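You operate a simulated robot arm through the tools that you are given. There is no shell and no other tool.

You are at the controls of a simulated robot arm. One attempt, no reset.

Task
Scan the print that lies on the scanner glass at detail 2.
Fine: switch on and leave it on, shut the lid and set the dial before you press the scan button once.
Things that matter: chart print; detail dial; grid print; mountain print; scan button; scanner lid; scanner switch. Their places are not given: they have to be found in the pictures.

It is judged by the outcome, as a careful person would: the job done as asked, and still so three seconds after it is handed in. It fails if anything else is knocked over, pushed out of place, dropped, spilled or broken. A push-on lid holds only when it is set on centred and level and pressed home; a screw cap is set on level and turned clockwise until tight.

Robot
A 7-joint arm with a two-finger gripper, fixed in place. Base frame: the origin is on the floor under the middle of its stand, x ahead of it, y to its left, z up; the work surface is at about z = 858. Readings come in mm, degrees, newtons and seconds.
With the tool pointing down near the work surface it reaches from about 340 to 720 mm from the base axis. Its first joint turns from -66.0 to 66.0 degrees. Payload 2.45 kg.
Tool frame: the origin (TCP) lies between the finger pads and is the grasp point; the fingertips stand 26 mm ahead of it; z points along the fingers, y is the line along which they close. The gripper opens to 96 mm; its body begins 69 mm behind the TCP.
Orientation is that of the tool frame in the base frame, as a unit quaternion [x, y, z, w]. With the fingers straight down and closing along the base's y, the tool's x points along the base's -x, its y along +y and its z along -z.

Tools
- The arm moves only by the tool move_arm. Its arguments are lists of equal length, an entry for each row: "dp": the shift along the tool's x, y, z in mm, a list of three; "rotation": the turn, a rotation vector about the tool's x, y, z in degrees, a list of three; "jaw": the opening, from 0 (shut) to 1 (fully open). In form: {"dp": [[tx, ty, tz], ...], "rotation": [[wx, wy, wz], ...], "jaw": [jaw, ...]}. A call has 1 to 20 rows; each row shifts and turns the commanded pose from where the row before left it, along the tool's axes as they then stand. Rows are played at 5 a second. More than 50 mm and 8.6 degrees between two rows, or a gripper value outside its range, and nothing of the call is played. A pose out of reach is approached as far as the arm can. The call stops where the force on the tool passes 40 N (or 10 N more than at its start, if that is more) or the arm is blocked; 0.2 s more then pass. The fingers move at their own pace (about 50 mm/s each) and stop on an object; they squeeze with about 43 N. The grip force told is the motor's: it shows also when the fingers shut on nothing. Time passes only in rows, and 0.2 s behind the last, so rows that do not move let the fingers close. The reply holds the time, the measured pose of the TCP, the force on the tool along the base axes, the opening and the grip force, in the units named above and with some noise, with the torque about the TCP (base axes, N m) and any sound that the robot's microphone picked up, and new pictures: "show" is both (left out), scene, wrist or none.
- Cameras (640 x 400 px; columns grow to the right, rows downward): "scene" is fixed at [175.3, -408.9, 1413.9]; the picture's right is [0.64, -0.77, 0.00], its down [-0.45, -0.37, -0.81] and it looks along [0.62, 0.52, -0.59] (base axes); focal length 241 px, centre (320, 200). "wrist" rides on the gripper at [82, 3, -98] in the tool frame; the picture's right is [-0.04, 1.00, 0.00], its down [-0.73, -0.03, -0.68] and it looks along [-0.68, -0.03, 0.73] (tool axes); focal length 256 px, centre (320, 200).
- locate(camera, pixels): there is no depth. For up to 12 entries [column, row, z] of the newest picture of that camera ("zoom" is the newest enlarged one), the place [x, y] in the base frame at which the ray of that pixel passes the height z, good to about 2 mm, but the place of the scene camera against the robot may be out by one fixed shift of up to 12 mm in any direction. It takes no simulated time.
- zoom(camera, box): a new picture of the part [left, top, right, bottom] of that camera's present view, enlarged. It takes no simulated time.
- hand_in(): hands the job in; it is judged then, once.

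Unless the task says otherwise, let go and move clear before handing in.

The tools are called after ">>>" by a JSON object that holds its "fn" and its "kwargs". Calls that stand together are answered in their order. move_arm: Moves the arm, as the interface text tells. Its arguments: {"type":"object","properties":{"dp":{"type":"array","items":{"type":"array","items":{"type":"number"}}},"rotation":{"type":"array","items":{"type":"array","items":{"type":"number"}}},"jaw":{"type":"array","items":{"type":"number"}},"show":{"type":"string","enum":["both","scene","wrist","none"]}},"required":["dp","rotation","jaw"]} The other tools are called the same way: locate (camera, pixels) gives the place at which the rays of pixels pass given heights; zoom (camera, box) takes an enlarged picture of a part of a camera's view; hand_in () hands the job in.

At the start:

```text
clock: 0.0
eef_pos: [405.4, 140.3, 1272.3]
orientation: [0.0, 1.0, 0.0, 0.0]
ft_force: [0.2, -0.1, -0.1]
ft_torque: [-0.02, -0.03, 0.0]
opening: 96.0
gripper_force: 0.2
```

scene: 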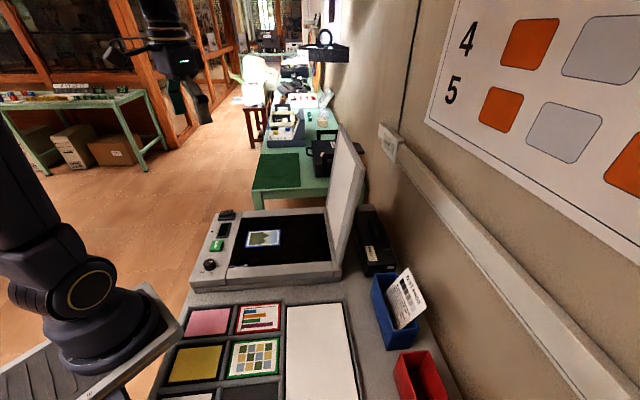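
wrist: 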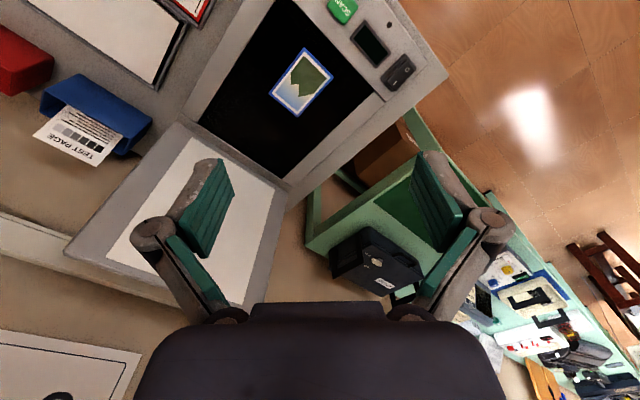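

The scene shows the scanner with its lid standing open (around 345,190), the mountain print on the glass (263,238), a green scan button (217,245), dial (209,265) and switch (226,214). I'll zoom in for detail.

>>> {"fn": "zoom", "kwargs": {"camera": "scene", "box": [180, 120, 380, 300]}}

>>> {"fn": "zoom", "kwargs": {"camera": "scene", "box": [185, 200, 255, 285]}}

>>> {"fn": "zoom", "kwargs": {"camera": "wrist", "box": [240, 0, 460, 140]}}

```text
2.22 times, centred on (280, 210) of scene
```

zoom: 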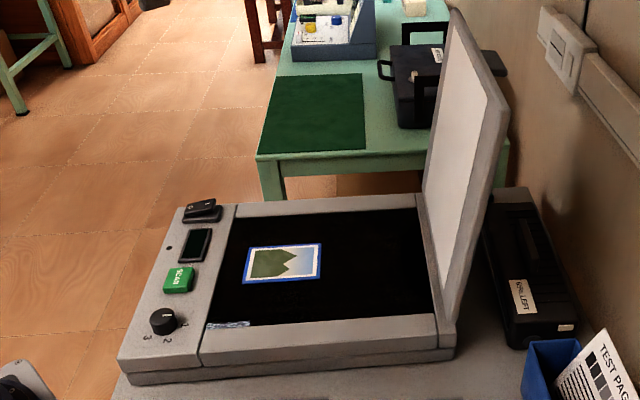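

```text
4.71 times, centred on (220, 242) of scene
```

zoom: 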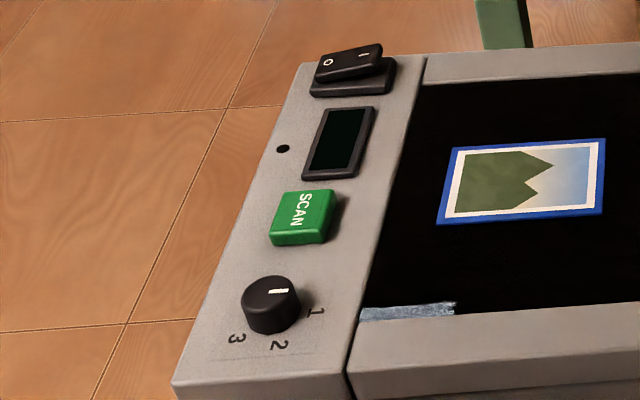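

```text
2.86 times, centred on (350, 70) of wrist
```

zoom: 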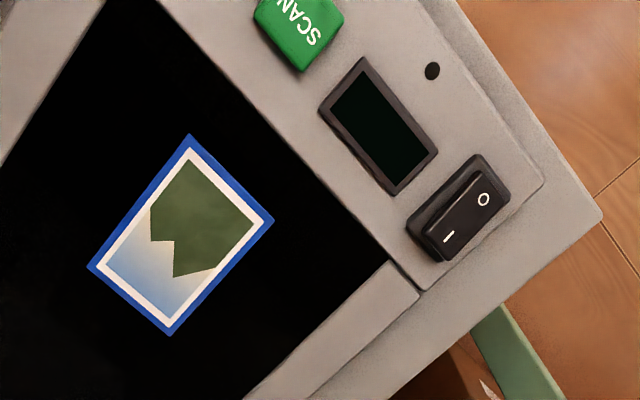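

The switch shows "O" pressed side and "|" with rocker tilted; the dial points at 1 and the display is dark (scanner off). I'll triangulate features from both cameras at a few heights.

>>> {"fn": "locate", "kwargs": {"camera": "scene", "pixels": [[216.2, 245.2, 900], [216.2, 245.2, 930], [216.2, 245.2, 960], [226.4, 214.4, 900], [226.4, 214.4, 930], [226.4, 214.4, 960], [209, 263, 900], [209, 263, 930], [209, 263, 960], [263, 238, 900], [263, 238, 930], [263, 238, 960]]}}

>>> {"fn": "locate", "kwargs": {"camera": "wrist", "pixels": [[343, 8.8, 900], [343, 8.8, 930], [343, 8.8, 960], [399, 72.8, 900], [399, 72.8, 930], [399, 72.8, 960], [301, 83, 900], [301, 83, 930], [301, 83, 960]]}}

```text
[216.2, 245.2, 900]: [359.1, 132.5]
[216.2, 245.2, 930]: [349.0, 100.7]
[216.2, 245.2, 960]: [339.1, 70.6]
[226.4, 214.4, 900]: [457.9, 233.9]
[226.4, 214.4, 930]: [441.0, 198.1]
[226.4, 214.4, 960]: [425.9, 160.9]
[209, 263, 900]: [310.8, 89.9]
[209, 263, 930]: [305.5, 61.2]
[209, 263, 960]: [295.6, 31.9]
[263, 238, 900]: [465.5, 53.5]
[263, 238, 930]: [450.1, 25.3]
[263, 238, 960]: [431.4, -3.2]
```

```text
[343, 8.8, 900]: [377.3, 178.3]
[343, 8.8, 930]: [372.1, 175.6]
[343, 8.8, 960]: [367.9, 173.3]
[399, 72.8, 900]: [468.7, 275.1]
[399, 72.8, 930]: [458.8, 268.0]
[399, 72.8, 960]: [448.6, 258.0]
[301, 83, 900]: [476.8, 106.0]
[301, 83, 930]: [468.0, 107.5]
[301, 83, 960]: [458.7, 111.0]
```

Triangulation is inconsistent (scene camera offset), so I'll get a second wrist view by backing the hand toward the base, which should bring the dial and button into the wrist picture.

>>> {"fn": "move_arm", "kwargs": {"dp": [[25, 0, 0], [25, 0, 0], [0, 0, 30], [0, 0, 30]], "rotation": [[0, 0, 0], [0, 0, 0], [0, 0, 0], [0, 0, 0]], "jaw": [1, 1, 1, 1]}}

```text
clock: 1.0
eef_pos: [355.7, 139.6, 1212.5]
orientation: [0.0, 1.0, 0.0, 0.0]
ft_force: [-0.6, -0.7, -0.8]
ft_torque: [0.02, -0.01, -0.02]
opening: 95.9
gripper_force: 0.0
```

scene: 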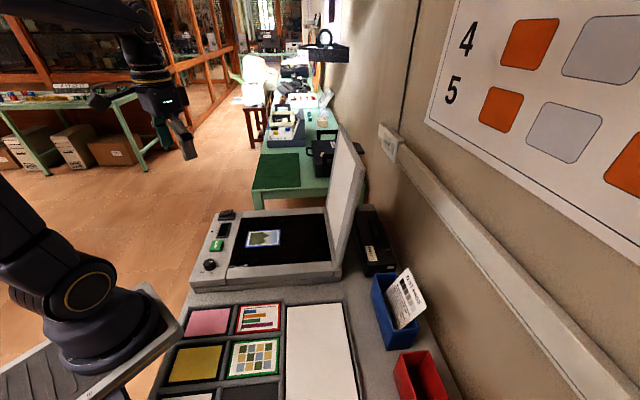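
wrist: 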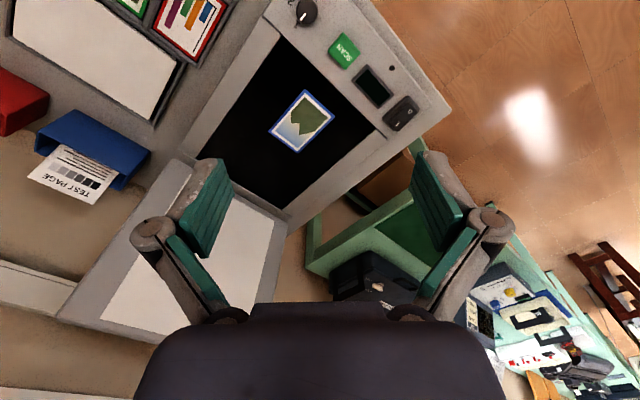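

>>> {"fn": "zoom", "kwargs": {"camera": "wrist", "box": [230, 0, 450, 140]}}

>>> {"fn": "locate", "kwargs": {"camera": "wrist", "pixels": [[344, 51, 860], [344, 51, 880], [344, 51, 900], [401, 114, 860], [401, 114, 880], [401, 114, 900], [302, 121, 860], [302, 121, 880], [302, 121, 900], [306, 13, 860], [306, 13, 880], [306, 13, 900]]}}

```text
2.86 times, centred on (340, 70) of wrist
```

zoom: 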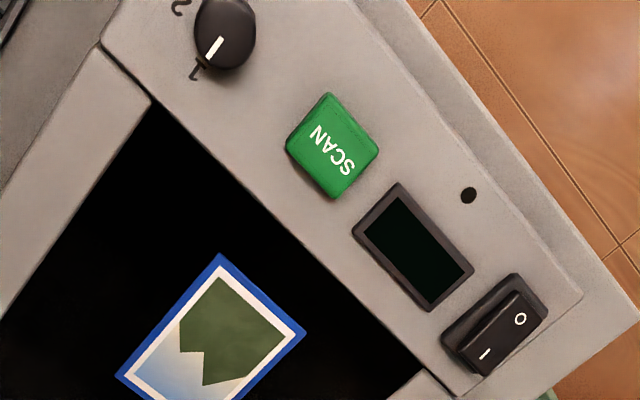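

```text
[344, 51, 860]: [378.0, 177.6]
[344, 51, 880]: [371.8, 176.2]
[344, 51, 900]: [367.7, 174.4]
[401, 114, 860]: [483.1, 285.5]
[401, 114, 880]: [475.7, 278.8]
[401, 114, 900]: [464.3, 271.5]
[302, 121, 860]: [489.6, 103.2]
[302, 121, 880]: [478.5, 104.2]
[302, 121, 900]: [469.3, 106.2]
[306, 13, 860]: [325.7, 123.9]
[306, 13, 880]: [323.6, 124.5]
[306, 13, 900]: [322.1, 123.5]
```

The dial (≈(325,124)), scan button (≈(373,177)) and switch (≈(475,279)) are now in wrist view. I'll come down over the dial for a closer look and better heights.

>>> {"fn": "move_arm", "kwargs": {"dp": [[10, -6, 40], [10, -6, 40], [6, -4, 40], [0, 0, 40]], "rotation": [[0, 0, 0], [0, 0, 0], [0, 0, 0], [0, 0, 0]], "jaw": [1, 1, 1, 1]}}

```text
clock: 2.0
eef_pos: [330.8, 123.2, 1051.3]
orientation: [0.0, 1.0, 0.0, 0.0]
ft_force: [-0.3, -0.7, 0.4]
ft_torque: [-0.04, 0.01, 0.01]
opening: 95.7
gripper_force: 0.2
```

scene: 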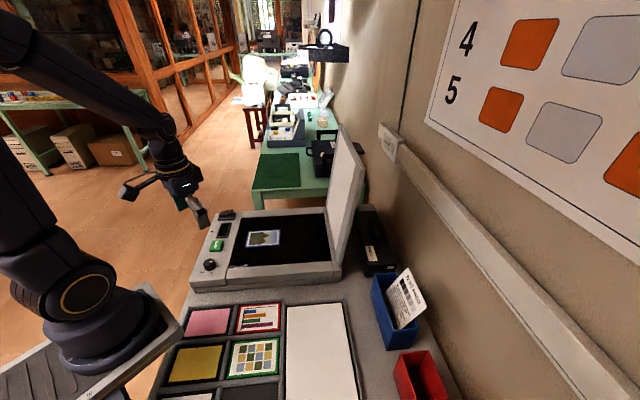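
wrist: 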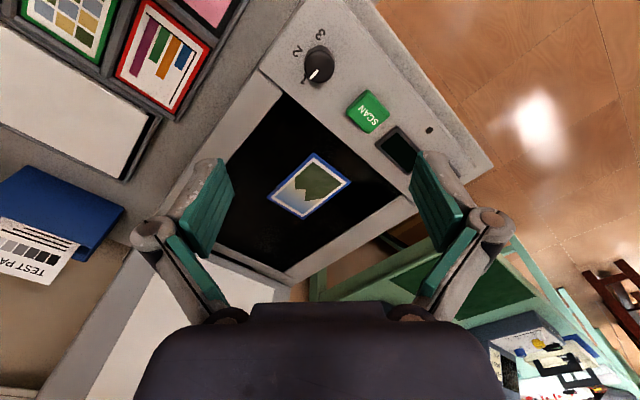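

>>> {"fn": "zoom", "kwargs": {"camera": "wrist", "box": [260, 10, 420, 110]}}

>>> {"fn": "locate", "kwargs": {"camera": "wrist", "pixels": [[367, 111, 860], [367, 111, 880], [367, 111, 900], [311, 185, 860], [311, 185, 880], [311, 185, 900], [319, 64, 860], [319, 64, 880], [319, 64, 900]]}}

```text
4.00 times, centred on (340, 60) of wrist
```

zoom: 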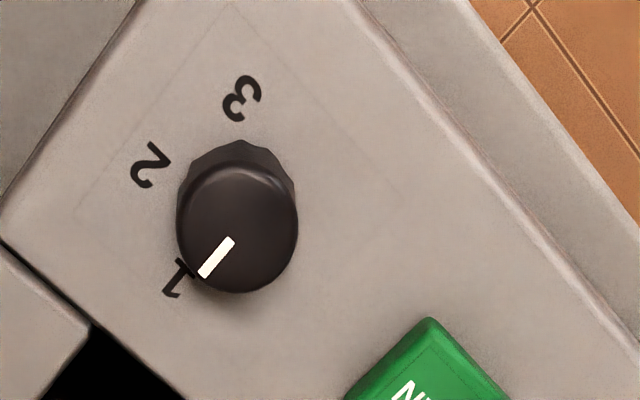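

```text
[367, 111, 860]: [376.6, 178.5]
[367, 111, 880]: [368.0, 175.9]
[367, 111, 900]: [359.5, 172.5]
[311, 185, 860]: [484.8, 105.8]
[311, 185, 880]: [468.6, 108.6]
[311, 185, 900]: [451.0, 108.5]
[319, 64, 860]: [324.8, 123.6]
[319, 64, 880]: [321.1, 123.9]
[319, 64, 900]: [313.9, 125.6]
```

The close view shows the dial mark pointing at 1, with 2 and 3 around it. I'll locate the labels, mark and scanner edges for orientation and get the lid's position.

>>> {"fn": "locate", "kwargs": {"camera": "wrist", "pixels": [[303.75, 80, 855], [297.5, 51.25, 855], [320.5, 34.5, 855], [310.75, 78.75, 875], [318, 70, 875], [319.25, 67.5, 875], [285, 275, 855], [190, 205, 855], [283, 92, 855], [263, 65, 855], [415, 198, 855]]}}

>>> {"fn": "zoom", "kwargs": {"camera": "scene", "box": [100, 130, 260, 230]}}

>>> {"fn": "zoom", "kwargs": {"camera": "scene", "box": [300, 100, 460, 300]}}

```text
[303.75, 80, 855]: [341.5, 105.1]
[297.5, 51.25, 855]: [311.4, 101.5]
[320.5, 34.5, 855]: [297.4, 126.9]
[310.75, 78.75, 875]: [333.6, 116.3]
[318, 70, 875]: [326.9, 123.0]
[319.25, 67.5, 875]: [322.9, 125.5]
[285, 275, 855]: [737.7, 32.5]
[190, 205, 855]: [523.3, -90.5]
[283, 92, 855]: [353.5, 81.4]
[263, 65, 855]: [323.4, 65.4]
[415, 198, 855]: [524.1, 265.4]
```

```text
4.00 times, centred on (180, 180) of scene
```

zoom: 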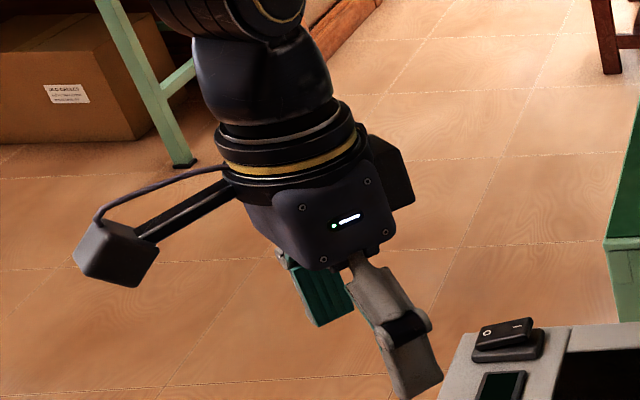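

```text
2.00 times, centred on (380, 200) of scene
```

zoom: 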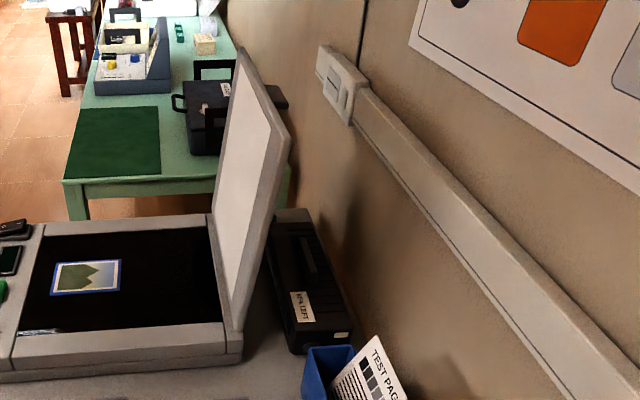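

Label geometry gives the dial centre at ≈(324,125), with mark at −45° (pointing at 1) and label 2 at about −116°, i.e. ~70° clockwise seen from above. I'll lower over the dial with jaws partly closed and a slight pre-turn, and check.

>>> {"fn": "move_arm", "kwargs": {"dp": [[3.3, 0.7, 30], [3.3, 0.8, 30], [0, 0, 30], [0, 0, 0], [0, 0, 0], [0, 0, 0], [0, 0, 0]], "rotation": [[0, 0, 0], [0, 0, 0], [0, 0, 0], [0, 0, -7], [0, 0, -7], [0, 0, -7], [0, 0, 0]], "jaw": [0.6, 0.6, 0.6, 0.6, 0.6, 0.6, 0.6]}}

```text
clock: 3.6
eef_pos: [323.6, 126.6, 962.5]
orientation: [-0.183, 0.983, 0.0, 0.0]
ft_force: [0.3, 1.2, 1.0]
ft_torque: [-0.03, 0.0, 0.0]
opening: 57.7
gripper_force: 0.0
```

scene: 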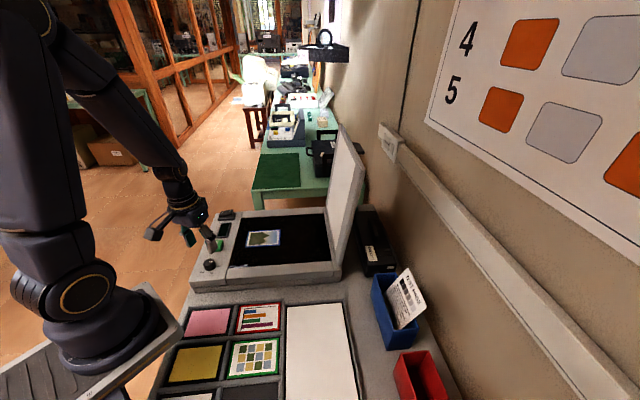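
wrist: 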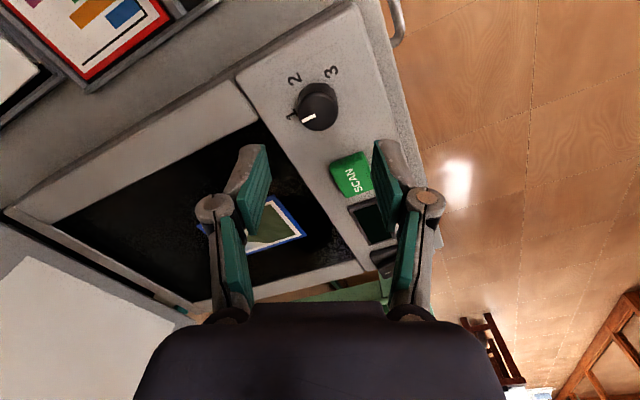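

Dial is now at wrist (317,107); I'll locate it at several heights to check centring before descending.

>>> {"fn": "zoom", "kwargs": {"camera": "wrist", "box": [250, 50, 410, 150]}}

>>> {"fn": "locate", "kwargs": {"camera": "wrist", "pixels": [[317, 105, 840], [317, 105, 850], [317, 105, 860], [317, 105, 870], [317, 105, 880], [349, 175, 840], [349, 175, 850], [349, 175, 860], [349, 175, 870], [349, 175, 880]]}}

```text
4.00 times, centred on (330, 100) of wrist
```

zoom: 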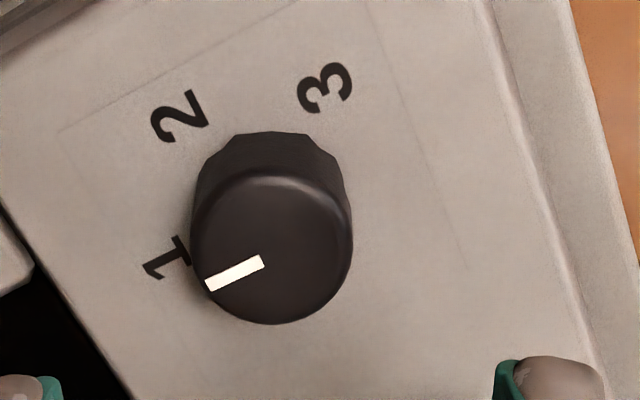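

```text
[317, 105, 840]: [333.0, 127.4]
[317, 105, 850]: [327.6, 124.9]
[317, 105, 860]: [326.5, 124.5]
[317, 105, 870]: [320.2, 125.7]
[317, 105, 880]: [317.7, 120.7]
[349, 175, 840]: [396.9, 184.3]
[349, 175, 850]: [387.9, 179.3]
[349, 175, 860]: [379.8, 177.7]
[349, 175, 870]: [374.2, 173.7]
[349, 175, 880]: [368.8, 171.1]
```

>>> {"fn": "locate", "kwargs": {"camera": "wrist", "pixels": [[291.25, 115, 848], [295, 79.25, 848], [331.25, 71.75, 848], [291.25, 115, 856], [295, 79.25, 856], [331.25, 71.75, 856], [318, 111.75, 860], [318, 111.75, 868], [318, 111.75, 876], [301.25, 121.5, 868], [315, 115.25, 868]]}}

```text
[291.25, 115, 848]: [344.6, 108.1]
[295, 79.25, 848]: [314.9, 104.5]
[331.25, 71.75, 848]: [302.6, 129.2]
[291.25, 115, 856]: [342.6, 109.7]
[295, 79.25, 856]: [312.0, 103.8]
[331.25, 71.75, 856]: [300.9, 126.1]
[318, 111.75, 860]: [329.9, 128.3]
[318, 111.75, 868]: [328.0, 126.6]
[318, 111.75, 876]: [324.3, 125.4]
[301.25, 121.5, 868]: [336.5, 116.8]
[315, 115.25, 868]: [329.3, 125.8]
```

Dial centre reads about (326,126); the hand is within 2–3 mm. I'll descend in small steps so the force limit stops me if the panel is higher than I estimate.

>>> {"fn": "move_arm", "kwargs": {"dp": [[-1.7, -1.2, 8], [0, 0, 8], [0, 0, 8], [0, 0, 8], [0, 0, 8], [0, 0, 8], [0, 0, 6], [0, 0, 4]], "rotation": [[0, 0, 0], [0, 0, 0], [0, 0, 0], [0, 0, 0], [0, 0, 0], [0, 0, 0], [0, 0, 0], [0, 0, 0]], "jaw": [0.6, 0.6, 0.6, 0.6, 0.6, 0.6, 0.6, 0.6]}}

```text
clock: 5.4
eef_pos: [324.3, 125.0, 904.3]
orientation: [-0.182, 0.983, 0.0, 0.0]
ft_force: [-0.5, -0.4, 0.0]
ft_torque: [0.0, -0.03, 0.0]
opening: 57.3
gripper_force: 0.0
```

scene: 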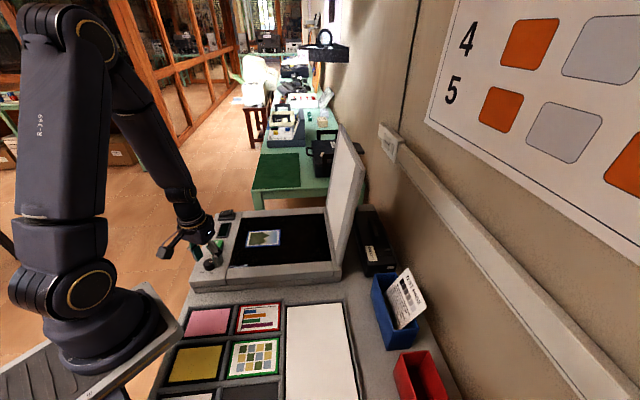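
wrist: 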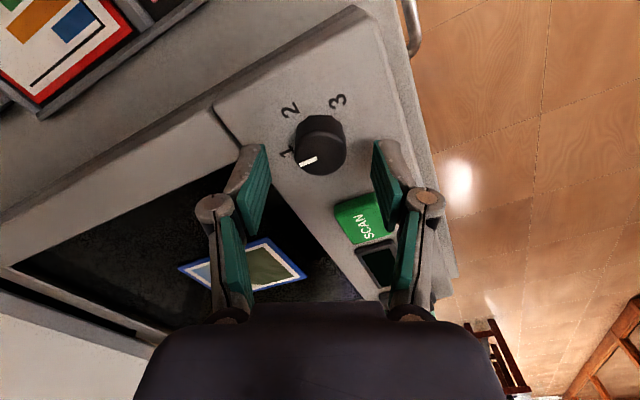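

>>> {"fn": "zoom", "kwargs": {"camera": "wrist", "box": [230, 90, 410, 202]}}

>>> {"fn": "zoom", "kwargs": {"camera": "scene", "box": [150, 190, 290, 290]}}

```text
3.56 times, centred on (320, 146) of wrist
```

zoom: 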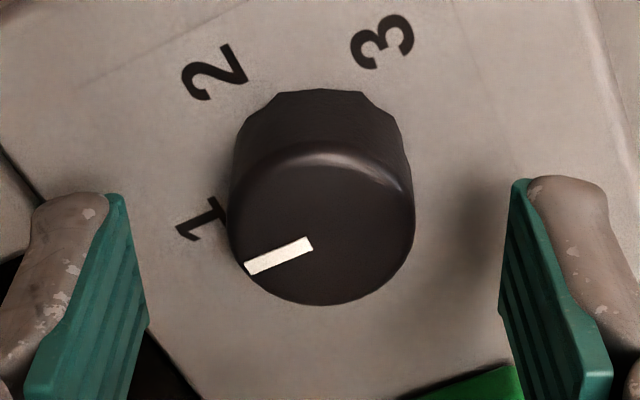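

```text
4.00 times, centred on (220, 240) of scene
```

zoom: 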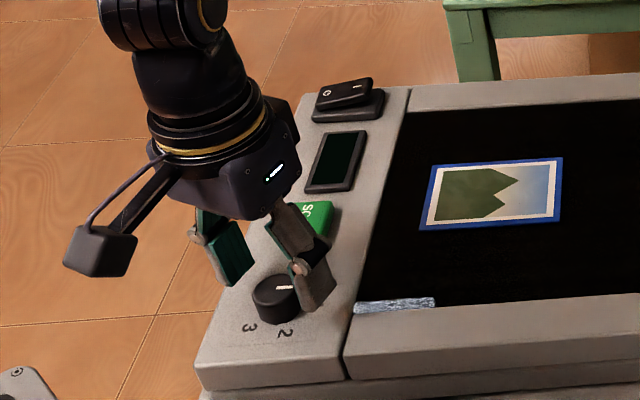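

The dial sits centred between the fingers (zoom centre col 322). I'll keep lowering in 3 mm steps watching the force.

>>> {"fn": "move_arm", "kwargs": {"dp": [[0, 0, 3], [0, 0, 3], [0, 0, 3], [0, 0, 3], [0, 0, 3], [0, 0, 3]], "rotation": [[0, 0, 0], [0, 0, 0], [0, 0, 0], [0, 0, 0], [0, 0, 0], [0, 0, 0]], "jaw": [0.6, 0.6, 0.6, 0.6, 0.6, 0.6]}}

```text
clock: 6.8
eef_pos: [324.9, 124.8, 886.6]
orientation: [-0.182, 0.983, 0.001, 0.0]
ft_force: [-0.4, 0.1, 0.7]
ft_torque: [0.02, -0.02, 0.0]
opening: 57.6
gripper_force: 0.1
```

scene: 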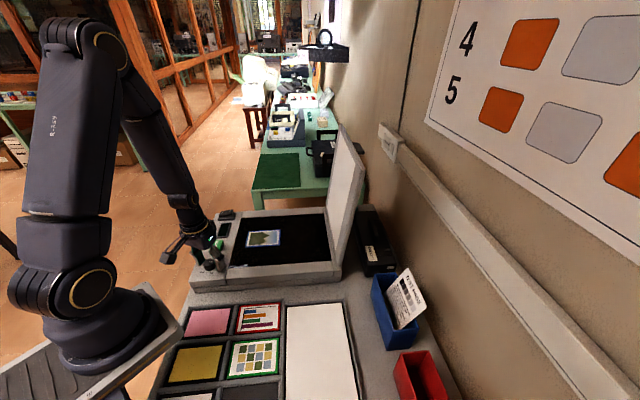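
wrist: 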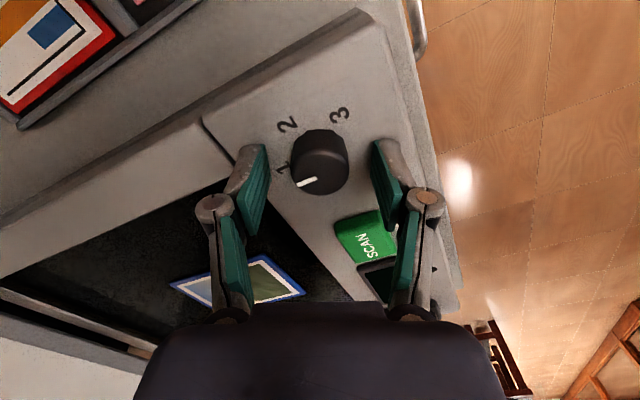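

>>> {"fn": "zoom", "kwargs": {"camera": "wrist", "box": [230, 90, 410, 202]}}

>>> {"fn": "zoom", "kwargs": {"camera": "scene", "box": [180, 215, 260, 285]}}

```text
3.56 times, centred on (320, 146) of wrist
```

zoom: 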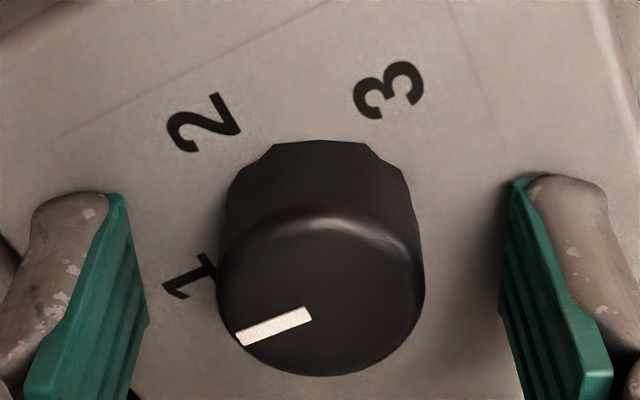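

```text
5.71 times, centred on (220, 250) of scene
```

zoom: 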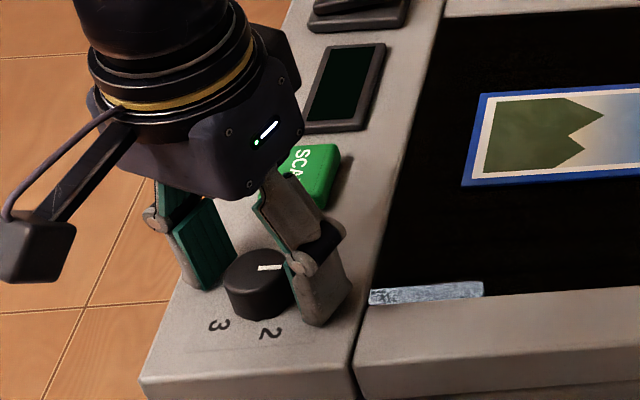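

The fingertips (z≈861) are just above the panel and straddle the dial with good overlap (dial top ≈876). Now I close on the dial.

>>> {"fn": "move_arm", "kwargs": {"dp": [[0, 0, 0], [0, 0, 0], [0, 0, 0], [0, 0, 0]], "rotation": [[0, 0, 0], [0, 0, 0], [0, 0, 0], [0, 0, 0]], "jaw": [0.4, 0.3, 0.25, 0.2]}}

```text
clock: 7.8
eef_pos: [325.0, 125.6, 887.1]
orientation: [-0.183, 0.983, 0.001, 0.001]
ft_force: [-1.2, 2.4, 34.1]
ft_torque: [-0.11, 0.48, -0.04]
opening: 29.5
gripper_force: 44.4
```

scene: 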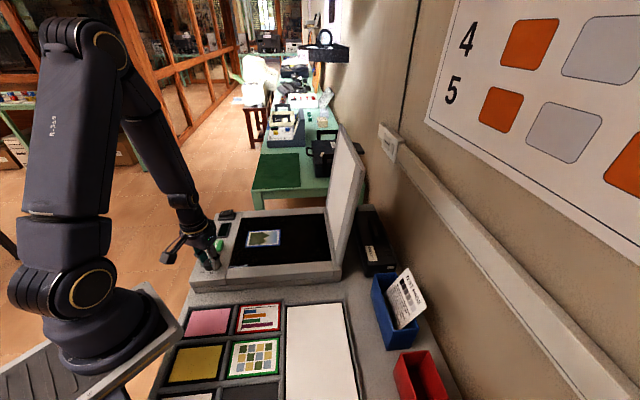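
wrist: 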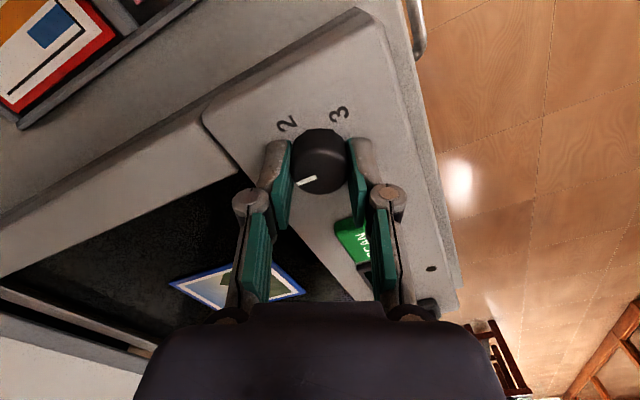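

The dial is gripped at 29.5 mm, but there's 34 N upward (fingertips brush the panel as they swing in). I'll ease up ~1.5 mm to relieve that.

>>> {"fn": "move_arm", "kwargs": {"dp": [[0, 0, -1], [0, 0, -0.5]], "rotation": [[0, 0, 0], [0, 0, 0]], "jaw": [0.2, 0.2], "show": "none"}}

```text
clock: 8.4
eef_pos: [326.4, 125.2, 886.7]
orientation: [-0.183, 0.983, 0.0, 0.0]
ft_force: [3.8, 7.0, -25.3]
ft_torque: [0.35, -0.94, -0.06]
opening: 29.6
gripper_force: 45.3
```

Force flipped to −25 N, so the grip is stiff at ~40 N/mm; I'll settle 0.6 mm back down and begin turning clockwise (positive about tool z) in small steps.

>>> {"fn": "move_arm", "kwargs": {"dp": [[0, 0, 0.6], [0, 0, 0], [0, 0, 0], [0, 0, 0], [0, 0, 0]], "rotation": [[0, 0, 0], [0, 0, 4], [0, 0, 4], [0, 0, 4], [0, 0, 4]], "jaw": [0.2, 0.2, 0.2, 0.2, 0.2], "show": "wrist"}}

```text
clock: 9.6
eef_pos: [325.4, 123.7, 887.0]
orientation: [-0.042, 0.999, 0.0, 0.0]
ft_force: [13.9, -11.1, -14.4]
ft_torque: [-0.21, -0.64, 0.03]
opening: 29.4
gripper_force: 45.0
```

wrist: 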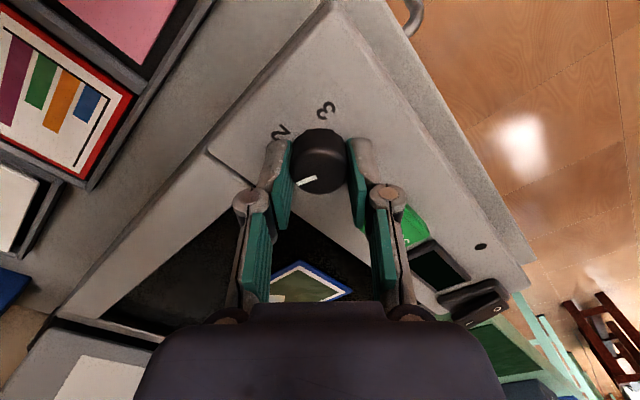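

The dial turns with the gripper (the mark keeps its place at (307,182) while the labels rotate). Side forces are modest; I'll nudge to relieve them and go on turning.

>>> {"fn": "move_arm", "kwargs": {"dp": [[-0.3, -0.3, 0.3], [0, 0, 0], [0, 0, 0], [0, 0, 0], [0, 0, 0]], "rotation": [[0, 0, 4], [0, 0, 4], [0, 0, 4], [0, 0, 4], [0, 0, 4]], "jaw": [0.2, 0.2, 0.2, 0.2, 0.2], "show": "wrist"}}

```text
clock: 10.6
eef_pos: [325.6, 123.8, 887.3]
orientation: [0.079, 0.997, 0.0, -0.001]
ft_force: [0.8, -5.6, 4.8]
ft_torque: [-0.16, -0.02, 0.05]
opening: 29.6
gripper_force: 45.4
stopped in row 4: the force on the tool passed its limit at 42 N (the readings are from after the stop); the commanded pose is now the measured one
```

wrist: 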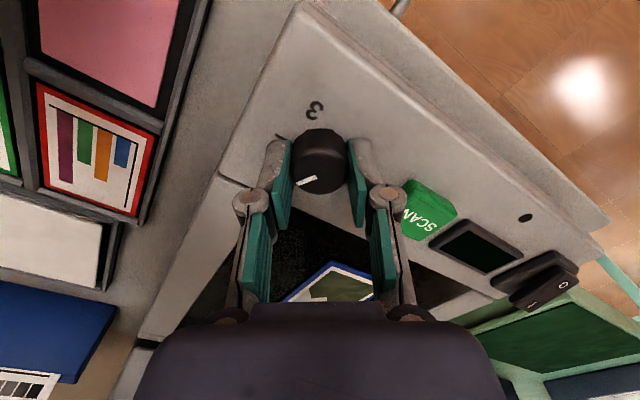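

It stopped at 42 N side load after ~30° total, and is now relaxed (≈7 N). I'll continue in short bursts, relieving the eccentric load between them.

>>> {"fn": "move_arm", "kwargs": {"dp": [[0, 0, 0], [0, 0, 0], [0, 0, 0]], "rotation": [[0, 0, 4], [0, 0, 4], [0, 0, 4]], "jaw": [0.2, 0.2, 0.2], "show": "wrist"}}

```text
clock: 11.3
eef_pos: [325.0, 122.0, 887.0]
orientation: [0.185, 0.983, -0.002, 0.0]
ft_force: [0.2, -19.7, 15.5]
ft_torque: [-0.66, -0.69, 0.1]
opening: 29.5
gripper_force: 45.1
```

wrist: 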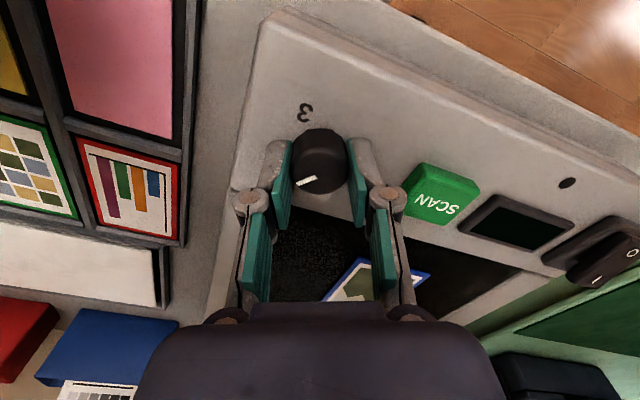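

42° done and the mark still follows. I'll relieve the −y and +z load and continue turning.

>>> {"fn": "move_arm", "kwargs": {"dp": [[-0.2, -0.5, -0.3], [0, 0, 0], [0, 0, 0], [0, 0, 0]], "rotation": [[0, 0, 0], [0, 0, 4], [0, 0, 4], [0, 0, 4]], "jaw": [0.2, 0.2, 0.2, 0.2], "show": "wrist"}}

```text
clock: 12.3
eef_pos: [325.2, 121.4, 886.4]
orientation: [0.286, 0.958, -0.001, 0.0]
ft_force: [2.6, -28.1, -1.0]
ft_torque: [-0.38, 0.44, 0.13]
opening: 29.5
gripper_force: 45.0
```

wrist: 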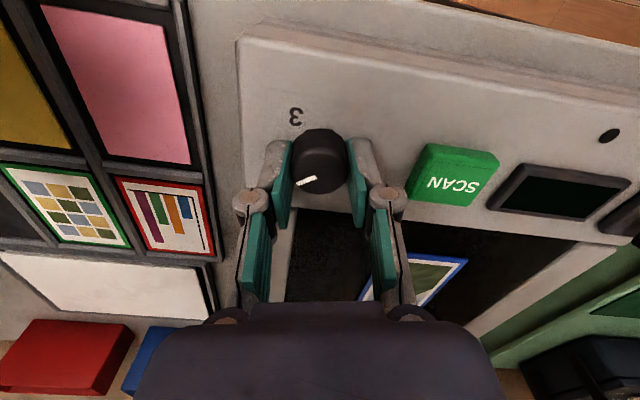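

54° done; side load −28 N in y, so I relieve by 0.7 mm toward −y and turn ~12° more.

>>> {"fn": "move_arm", "kwargs": {"dp": [[-0.4, -0.6, 0], [0, 0, 0], [0, 0, 0], [0, 0, 0]], "rotation": [[0, 0, 0], [0, 0, 4], [0, 0, 4], [0, 0, 4]], "jaw": [0.2, 0.2, 0.2, 0.2], "show": "both"}}

```text
clock: 13.3
eef_pos: [325.2, 121.3, 887.2]
orientation: [0.384, 0.923, -0.001, -0.001]
ft_force: [-2.9, -30.6, -2.1]
ft_torque: [-0.44, 0.27, 0.08]
opening: 29.4
gripper_force: 44.7
```

scene: 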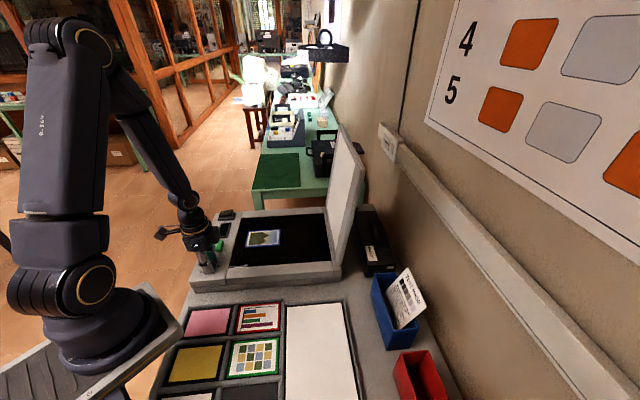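
wrist: 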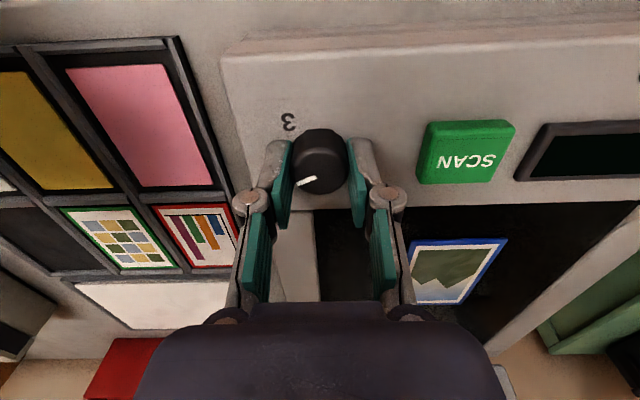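

>>> {"fn": "zoom", "kwargs": {"camera": "wrist", "box": [230, 90, 410, 202]}}

>>> {"fn": "zoom", "kwargs": {"camera": "scene", "box": [180, 215, 260, 285]}}

```text
3.56 times, centred on (320, 146) of wrist
```

zoom: 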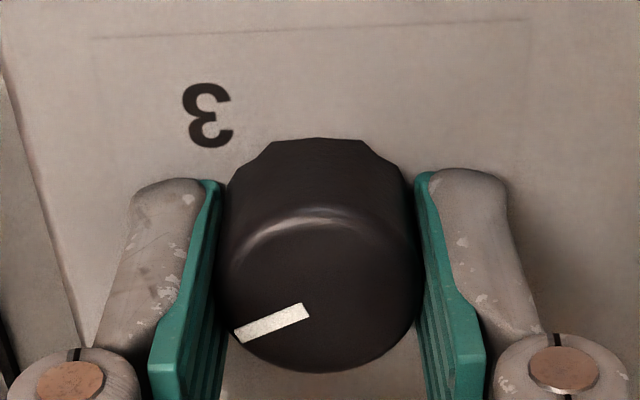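

```text
5.71 times, centred on (220, 250) of scene
```

zoom: 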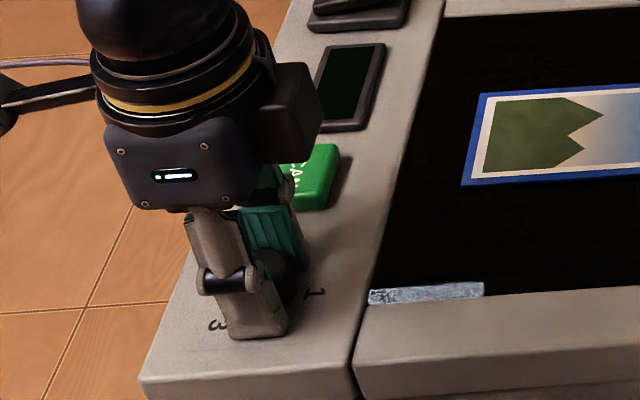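

The scanner itself hasn't shifted (bezel corner and print unchanged in the scene). I'll relieve the side load, open, and lift to check where the mark points.

>>> {"fn": "move_arm", "kwargs": {"dp": [[-0.4, -0.4, 0], [0, 0, 0], [0, 0, 0], [0, 0, -10], [0, 0, -25], [0, 0, -30]], "rotation": [[0, 0, 0], [0, 0, 0], [0, 0, 0], [0, 0, 0], [0, 0, 0], [0, 0, 0]], "jaw": [0.2, 0.5, 0.6, 0.6, 0.6, 0.6]}}

```text
clock: 14.8
eef_pos: [324.7, 121.4, 952.5]
orientation: [0.384, 0.923, 0.0, 0.0]
ft_force: [-0.8, -0.2, -0.4]
ft_torque: [0.01, -0.05, 0.02]
opening: 57.6
gripper_force: 0.1
```

scene: 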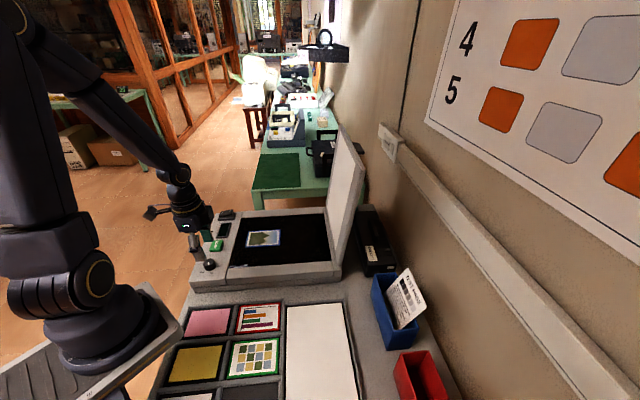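
wrist: 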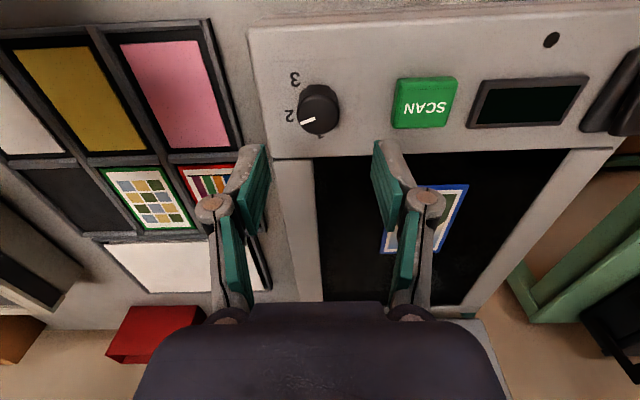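

>>> {"fn": "zoom", "kwargs": {"camera": "wrist", "box": [260, 60, 380, 150]}}

>>> {"fn": "zoom", "kwargs": {"camera": "scene", "box": [185, 245, 235, 285]}}

```text
4.44 times, centred on (320, 105) of wrist
```

zoom: 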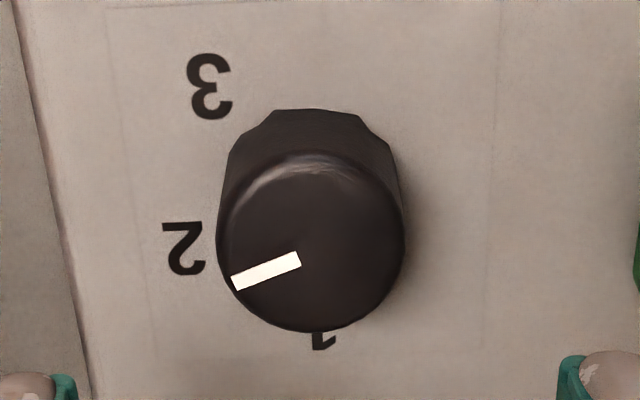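

```text
10.00 times, centred on (210, 265) of scene
```

zoom: 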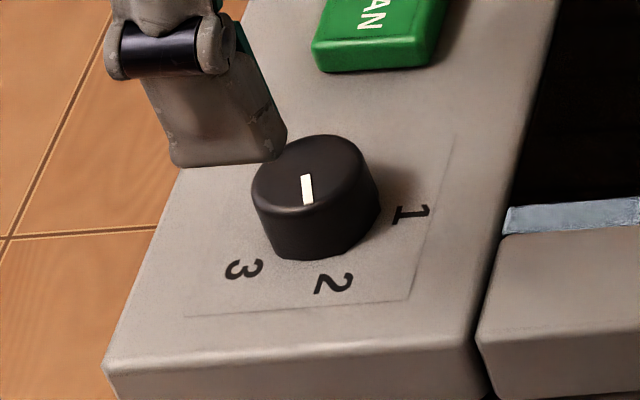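

>>> {"fn": "locate", "kwargs": {"camera": "zoom", "pixels": [[403, 216, 856], [333, 283, 856], [244, 268, 856], [306, 201, 876], [308, 176, 876]]}}

>>> {"fn": "locate", "kwargs": {"camera": "wrist", "pixels": [[320.7, 135.5, 856], [289.6, 115.8, 856], [295.2, 79.5, 856], [300.4, 123.9, 876], [315.3, 118.3, 876], [300.4, 123.9, 876], [315.3, 118.3, 876]]}}

```text
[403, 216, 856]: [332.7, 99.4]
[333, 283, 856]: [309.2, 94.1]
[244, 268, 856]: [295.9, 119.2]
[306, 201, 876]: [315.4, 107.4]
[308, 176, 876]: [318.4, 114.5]
```

```text
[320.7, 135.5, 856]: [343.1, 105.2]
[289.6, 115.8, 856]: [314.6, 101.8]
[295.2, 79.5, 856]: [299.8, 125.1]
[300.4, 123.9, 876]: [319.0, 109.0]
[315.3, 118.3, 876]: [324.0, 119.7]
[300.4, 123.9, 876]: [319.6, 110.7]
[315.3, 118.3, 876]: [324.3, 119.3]
```

The mark now points at label 2 (both cameras put mark and label 2 within a few degrees: ≈−115°). Next I travel along the panel to the rocker switch, closing the fingers on the way.

>>> {"fn": "move_arm", "kwargs": {"dp": [[0, 38, -10], [0, 38, -10], [0, 38, 0], [0, 38, 0], [0, 38, 0], [0, 32, 0]], "rotation": [[0, 0, 0], [0, 0, 0], [0, 0, 0], [0, 0, 0], [0, 0, 0], [0, 0, 0]], "jaw": [0.4, 0.2, 0, 0, 0, 0]}}

```text
clock: 16.1
eef_pos: [483.8, 279.7, 971.4]
orientation: [0.384, 0.924, -0.001, 0.0]
ft_force: [-0.3, 0.4, 0.6]
ft_torque: [-0.01, -0.01, 0.01]
opening: 0.0
gripper_force: 28.0
```

scene: 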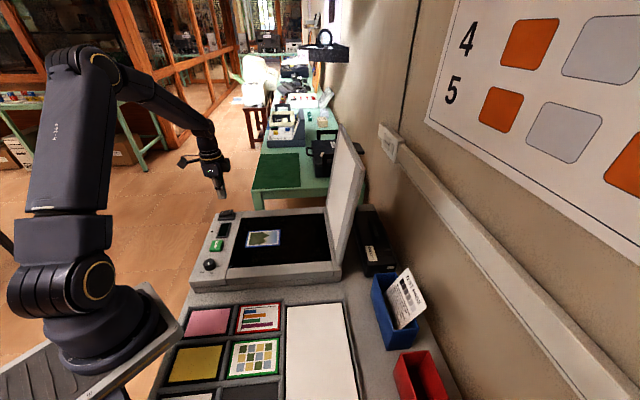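
wrist: 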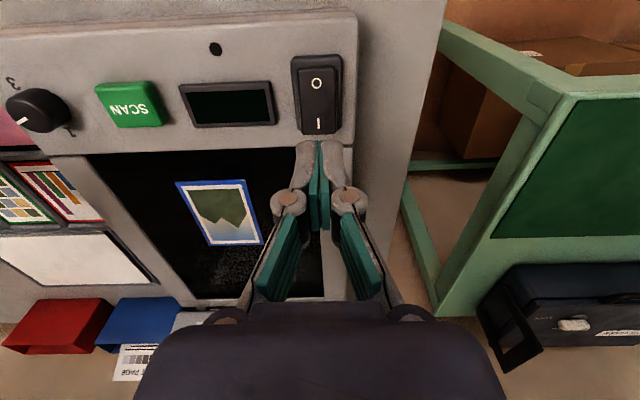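

The switch is right ahead in the wrist view: "O" at (317,83), "|" at (319,124). I'll zoom and locate the "|" end at plausible heights.

>>> {"fn": "zoom", "kwargs": {"camera": "wrist", "box": [240, 40, 400, 140]}}

>>> {"fn": "locate", "kwargs": {"camera": "wrist", "pixels": [[319, 124, 860], [319, 124, 870], [319, 124, 880], [319, 124, 890], [317, 83, 860], [317, 83, 870], [317, 83, 880], [320, 133, 856], [314, 56, 856]]}}

>>> {"fn": "zoom", "kwargs": {"camera": "scene", "box": [190, 180, 270, 230]}}

```text
4.00 times, centred on (320, 90) of wrist
```

zoom: 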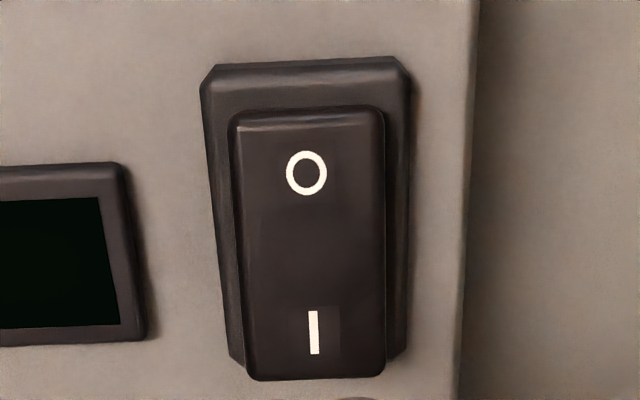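

```text
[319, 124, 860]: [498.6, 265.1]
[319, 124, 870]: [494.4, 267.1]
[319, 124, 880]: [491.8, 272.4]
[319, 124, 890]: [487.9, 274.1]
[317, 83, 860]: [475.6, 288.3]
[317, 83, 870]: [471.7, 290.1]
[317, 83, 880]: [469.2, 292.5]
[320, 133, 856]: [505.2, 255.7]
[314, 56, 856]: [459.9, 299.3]
```

```text
8.00 times, centred on (230, 205) of scene
```

zoom: 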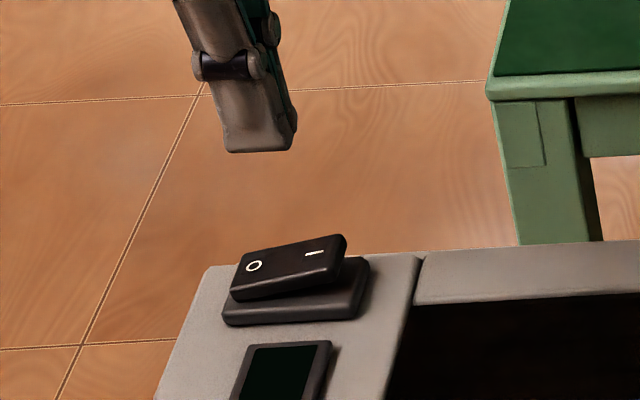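

Triangulating the "|" mark with the earlier view gives ≈(492,272) at z≈880 with that end raised. I'll shift to just past the "|" mark (≈(494,269)) and descend close.

>>> {"fn": "move_arm", "kwargs": {"dp": [[-7.5, -0.3, 10], [-7.2, -0.2, 15], [0, 0, 15], [0, 0, 10]], "rotation": [[0, 0, 0], [0, 0, 0], [0, 0, 0], [0, 0, 0]], "jaw": [0, 0, 0, 0]}}

```text
clock: 17.1
eef_pos: [492.5, 269.6, 922.7]
orientation: [0.384, 0.923, 0.0, 0.0]
ft_force: [0.4, 0.9, -0.1]
ft_torque: [0.0, -0.01, 0.04]
opening: 0.0
gripper_force: 28.1
```

scene: 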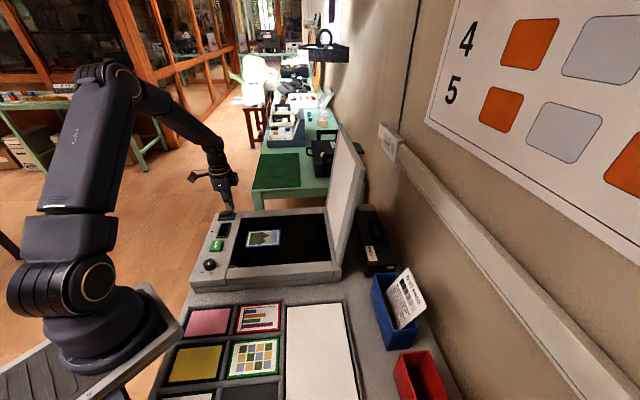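
wrist: 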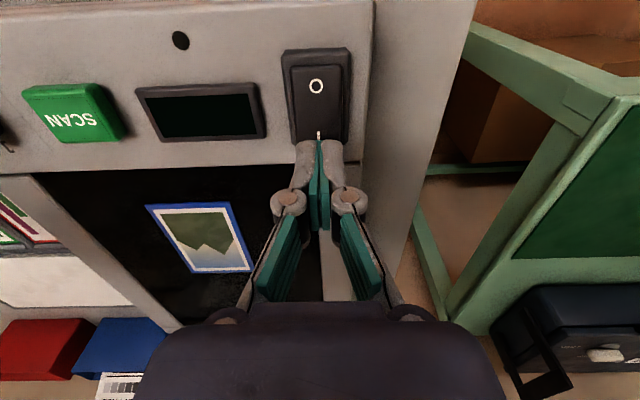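

The closed tips are lined up with the "|" end (319,135). I'll press down in 2 mm steps and listen for a click.

>>> {"fn": "move_arm", "kwargs": {"dp": [[0, 0, 2], [0, 0, 2], [0, 0, 2], [0, 0, 2], [0, 0, 2], [0, 0, 2], [0, 0, 2], [0, 0, 2], [0, 0, 2], [0, 0, 2]], "rotation": [[0, 0, 0], [0, 0, 0], [0, 0, 0], [0, 0, 0], [0, 0, 0], [0, 0, 0], [0, 0, 0], [0, 0, 0], [0, 0, 0], [0, 0, 0]], "jaw": [0, 0, 0, 0, 0, 0, 0, 0, 0, 0], "show": "wrist"}}

```text
clock: 19.2
eef_pos: [493.7, 268.6, 906.6]
orientation: [0.384, 0.923, 0.001, 0.001]
ft_force: [-2.9, -3.1, 8.7]
ft_torque: [0.01, 0.17, 0.04]
opening: 6.1
gripper_force: 28.8
stopped in row 10: the force on the tool passed its limit at 46 N (the readings are from after the stop); the commanded pose is now the measured one
```

wrist: 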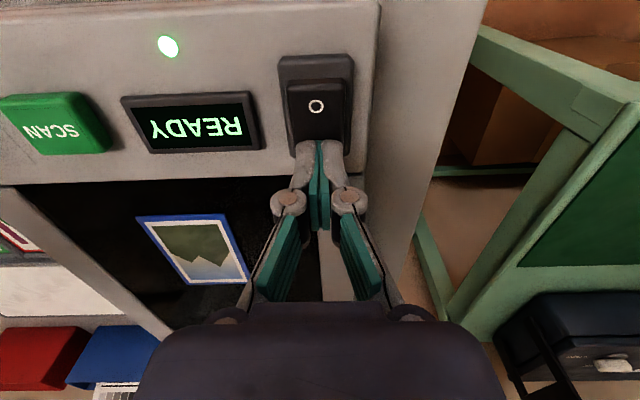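

The switch clicked on: the LED at (168,46) is green and the display says READY. Now I lift away and move to a high viewpoint looking toward the lid.

>>> {"fn": "move_arm", "kwargs": {"dp": [[0, 0, -20], [0, 0, -40], [0, 0, -40], [-8.5, -19.5, -37], [-8.5, -19.5, -37], [-8.5, -19.5, -37], [-8.5, -19.5, -37], [-8.5, -19.5, -37], [-8.5, -19.5, -37], [-8.5, -19.5, -37], [-8.5, -19.5, -37]], "rotation": [[0, 0, 0], [0, 0, 0], [0, 0, 0], [0, 0, 0], [0, 0, 0], [0, 0, 0], [0, 0, 0], [0, 0, 0], [0, 0, 0], [0, 0, 0], [0, 0, 0]], "jaw": [0, 0, 0, 0, 0, 0, 0, 0, 0, 0, 0]}}

```text
clock: 21.6
eef_pos: [431.4, 110.1, 1302.2]
orientation: [0.384, 0.923, 0.0, 0.0]
ft_force: [-1.0, 0.3, 0.7]
ft_torque: [0.02, -0.01, 0.01]
opening: 0.2
gripper_force: 29.0
```

scene: 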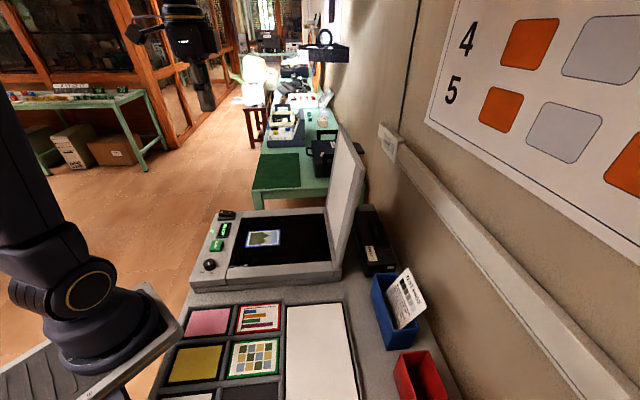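
wrist: 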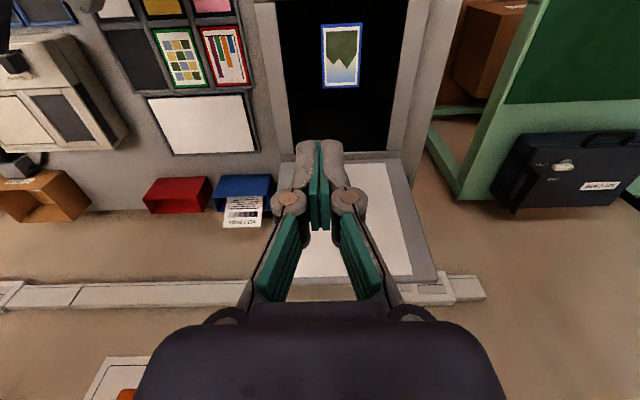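

From here the lid's far edge runs from hinge (400,157) to top (438,283): top edge ≈z 1177, leaning ~7° past vertical, hinge line ≈370 mm from the button line. I'll turn the hand 90° so the fingers close across the lid's thickness, then straddle its top edge for a controlled lowering.

>>> {"fn": "move_arm", "kwargs": {"dp": [[0, 0, 0], [0, 0, 0], [0, 0, 0], [0, 0, 0], [0, 0, 0], [0, 0, 0], [0, 0, 0], [0, 0, 0], [0, 0, 0], [0, 0, 0], [0, 0, 0], [0, 0, 0]], "rotation": [[0, 0, -8], [0, 0, -8], [0, 0, -8], [0, 0, -8], [0, 0, -8], [0, 0, -8], [0, 0, -8], [0, 0, -8], [0, 0, -8], [0, 0, -8], [0, 0, -8], [0, 0, -2]], "jaw": [0.3, 0.6, 0.8, 0.8, 0.8, 0.8, 0.8, 0.8, 0.8, 0.8, 0.8, 0.8]}}

```text
clock: 24.2
eef_pos: [430.1, 110.3, 1301.6]
orientation: [-0.383, 0.924, 0.0, 0.001]
ft_force: [0.2, -0.1, 1.1]
ft_torque: [0.0, 0.02, 0.01]
opening: 76.7
gripper_force: 0.0
```

scene: 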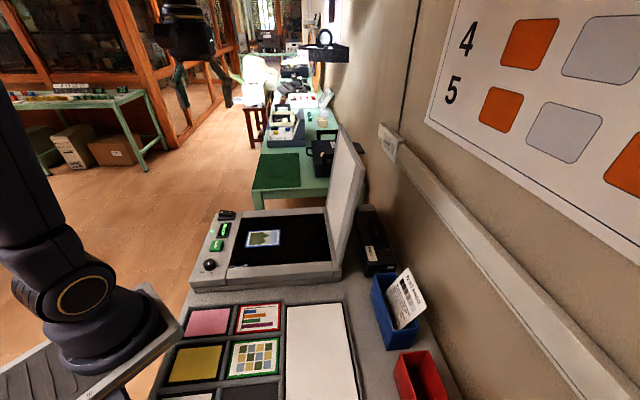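
wrist: 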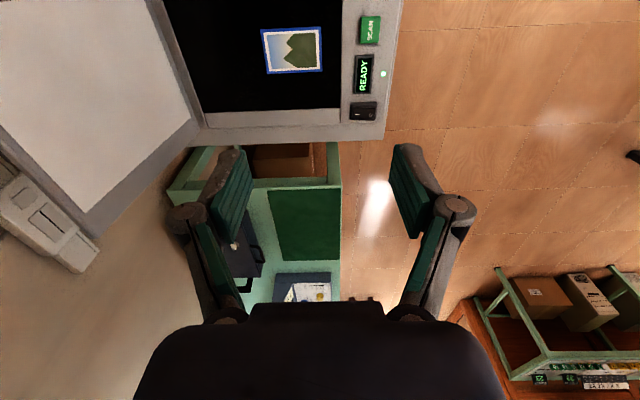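

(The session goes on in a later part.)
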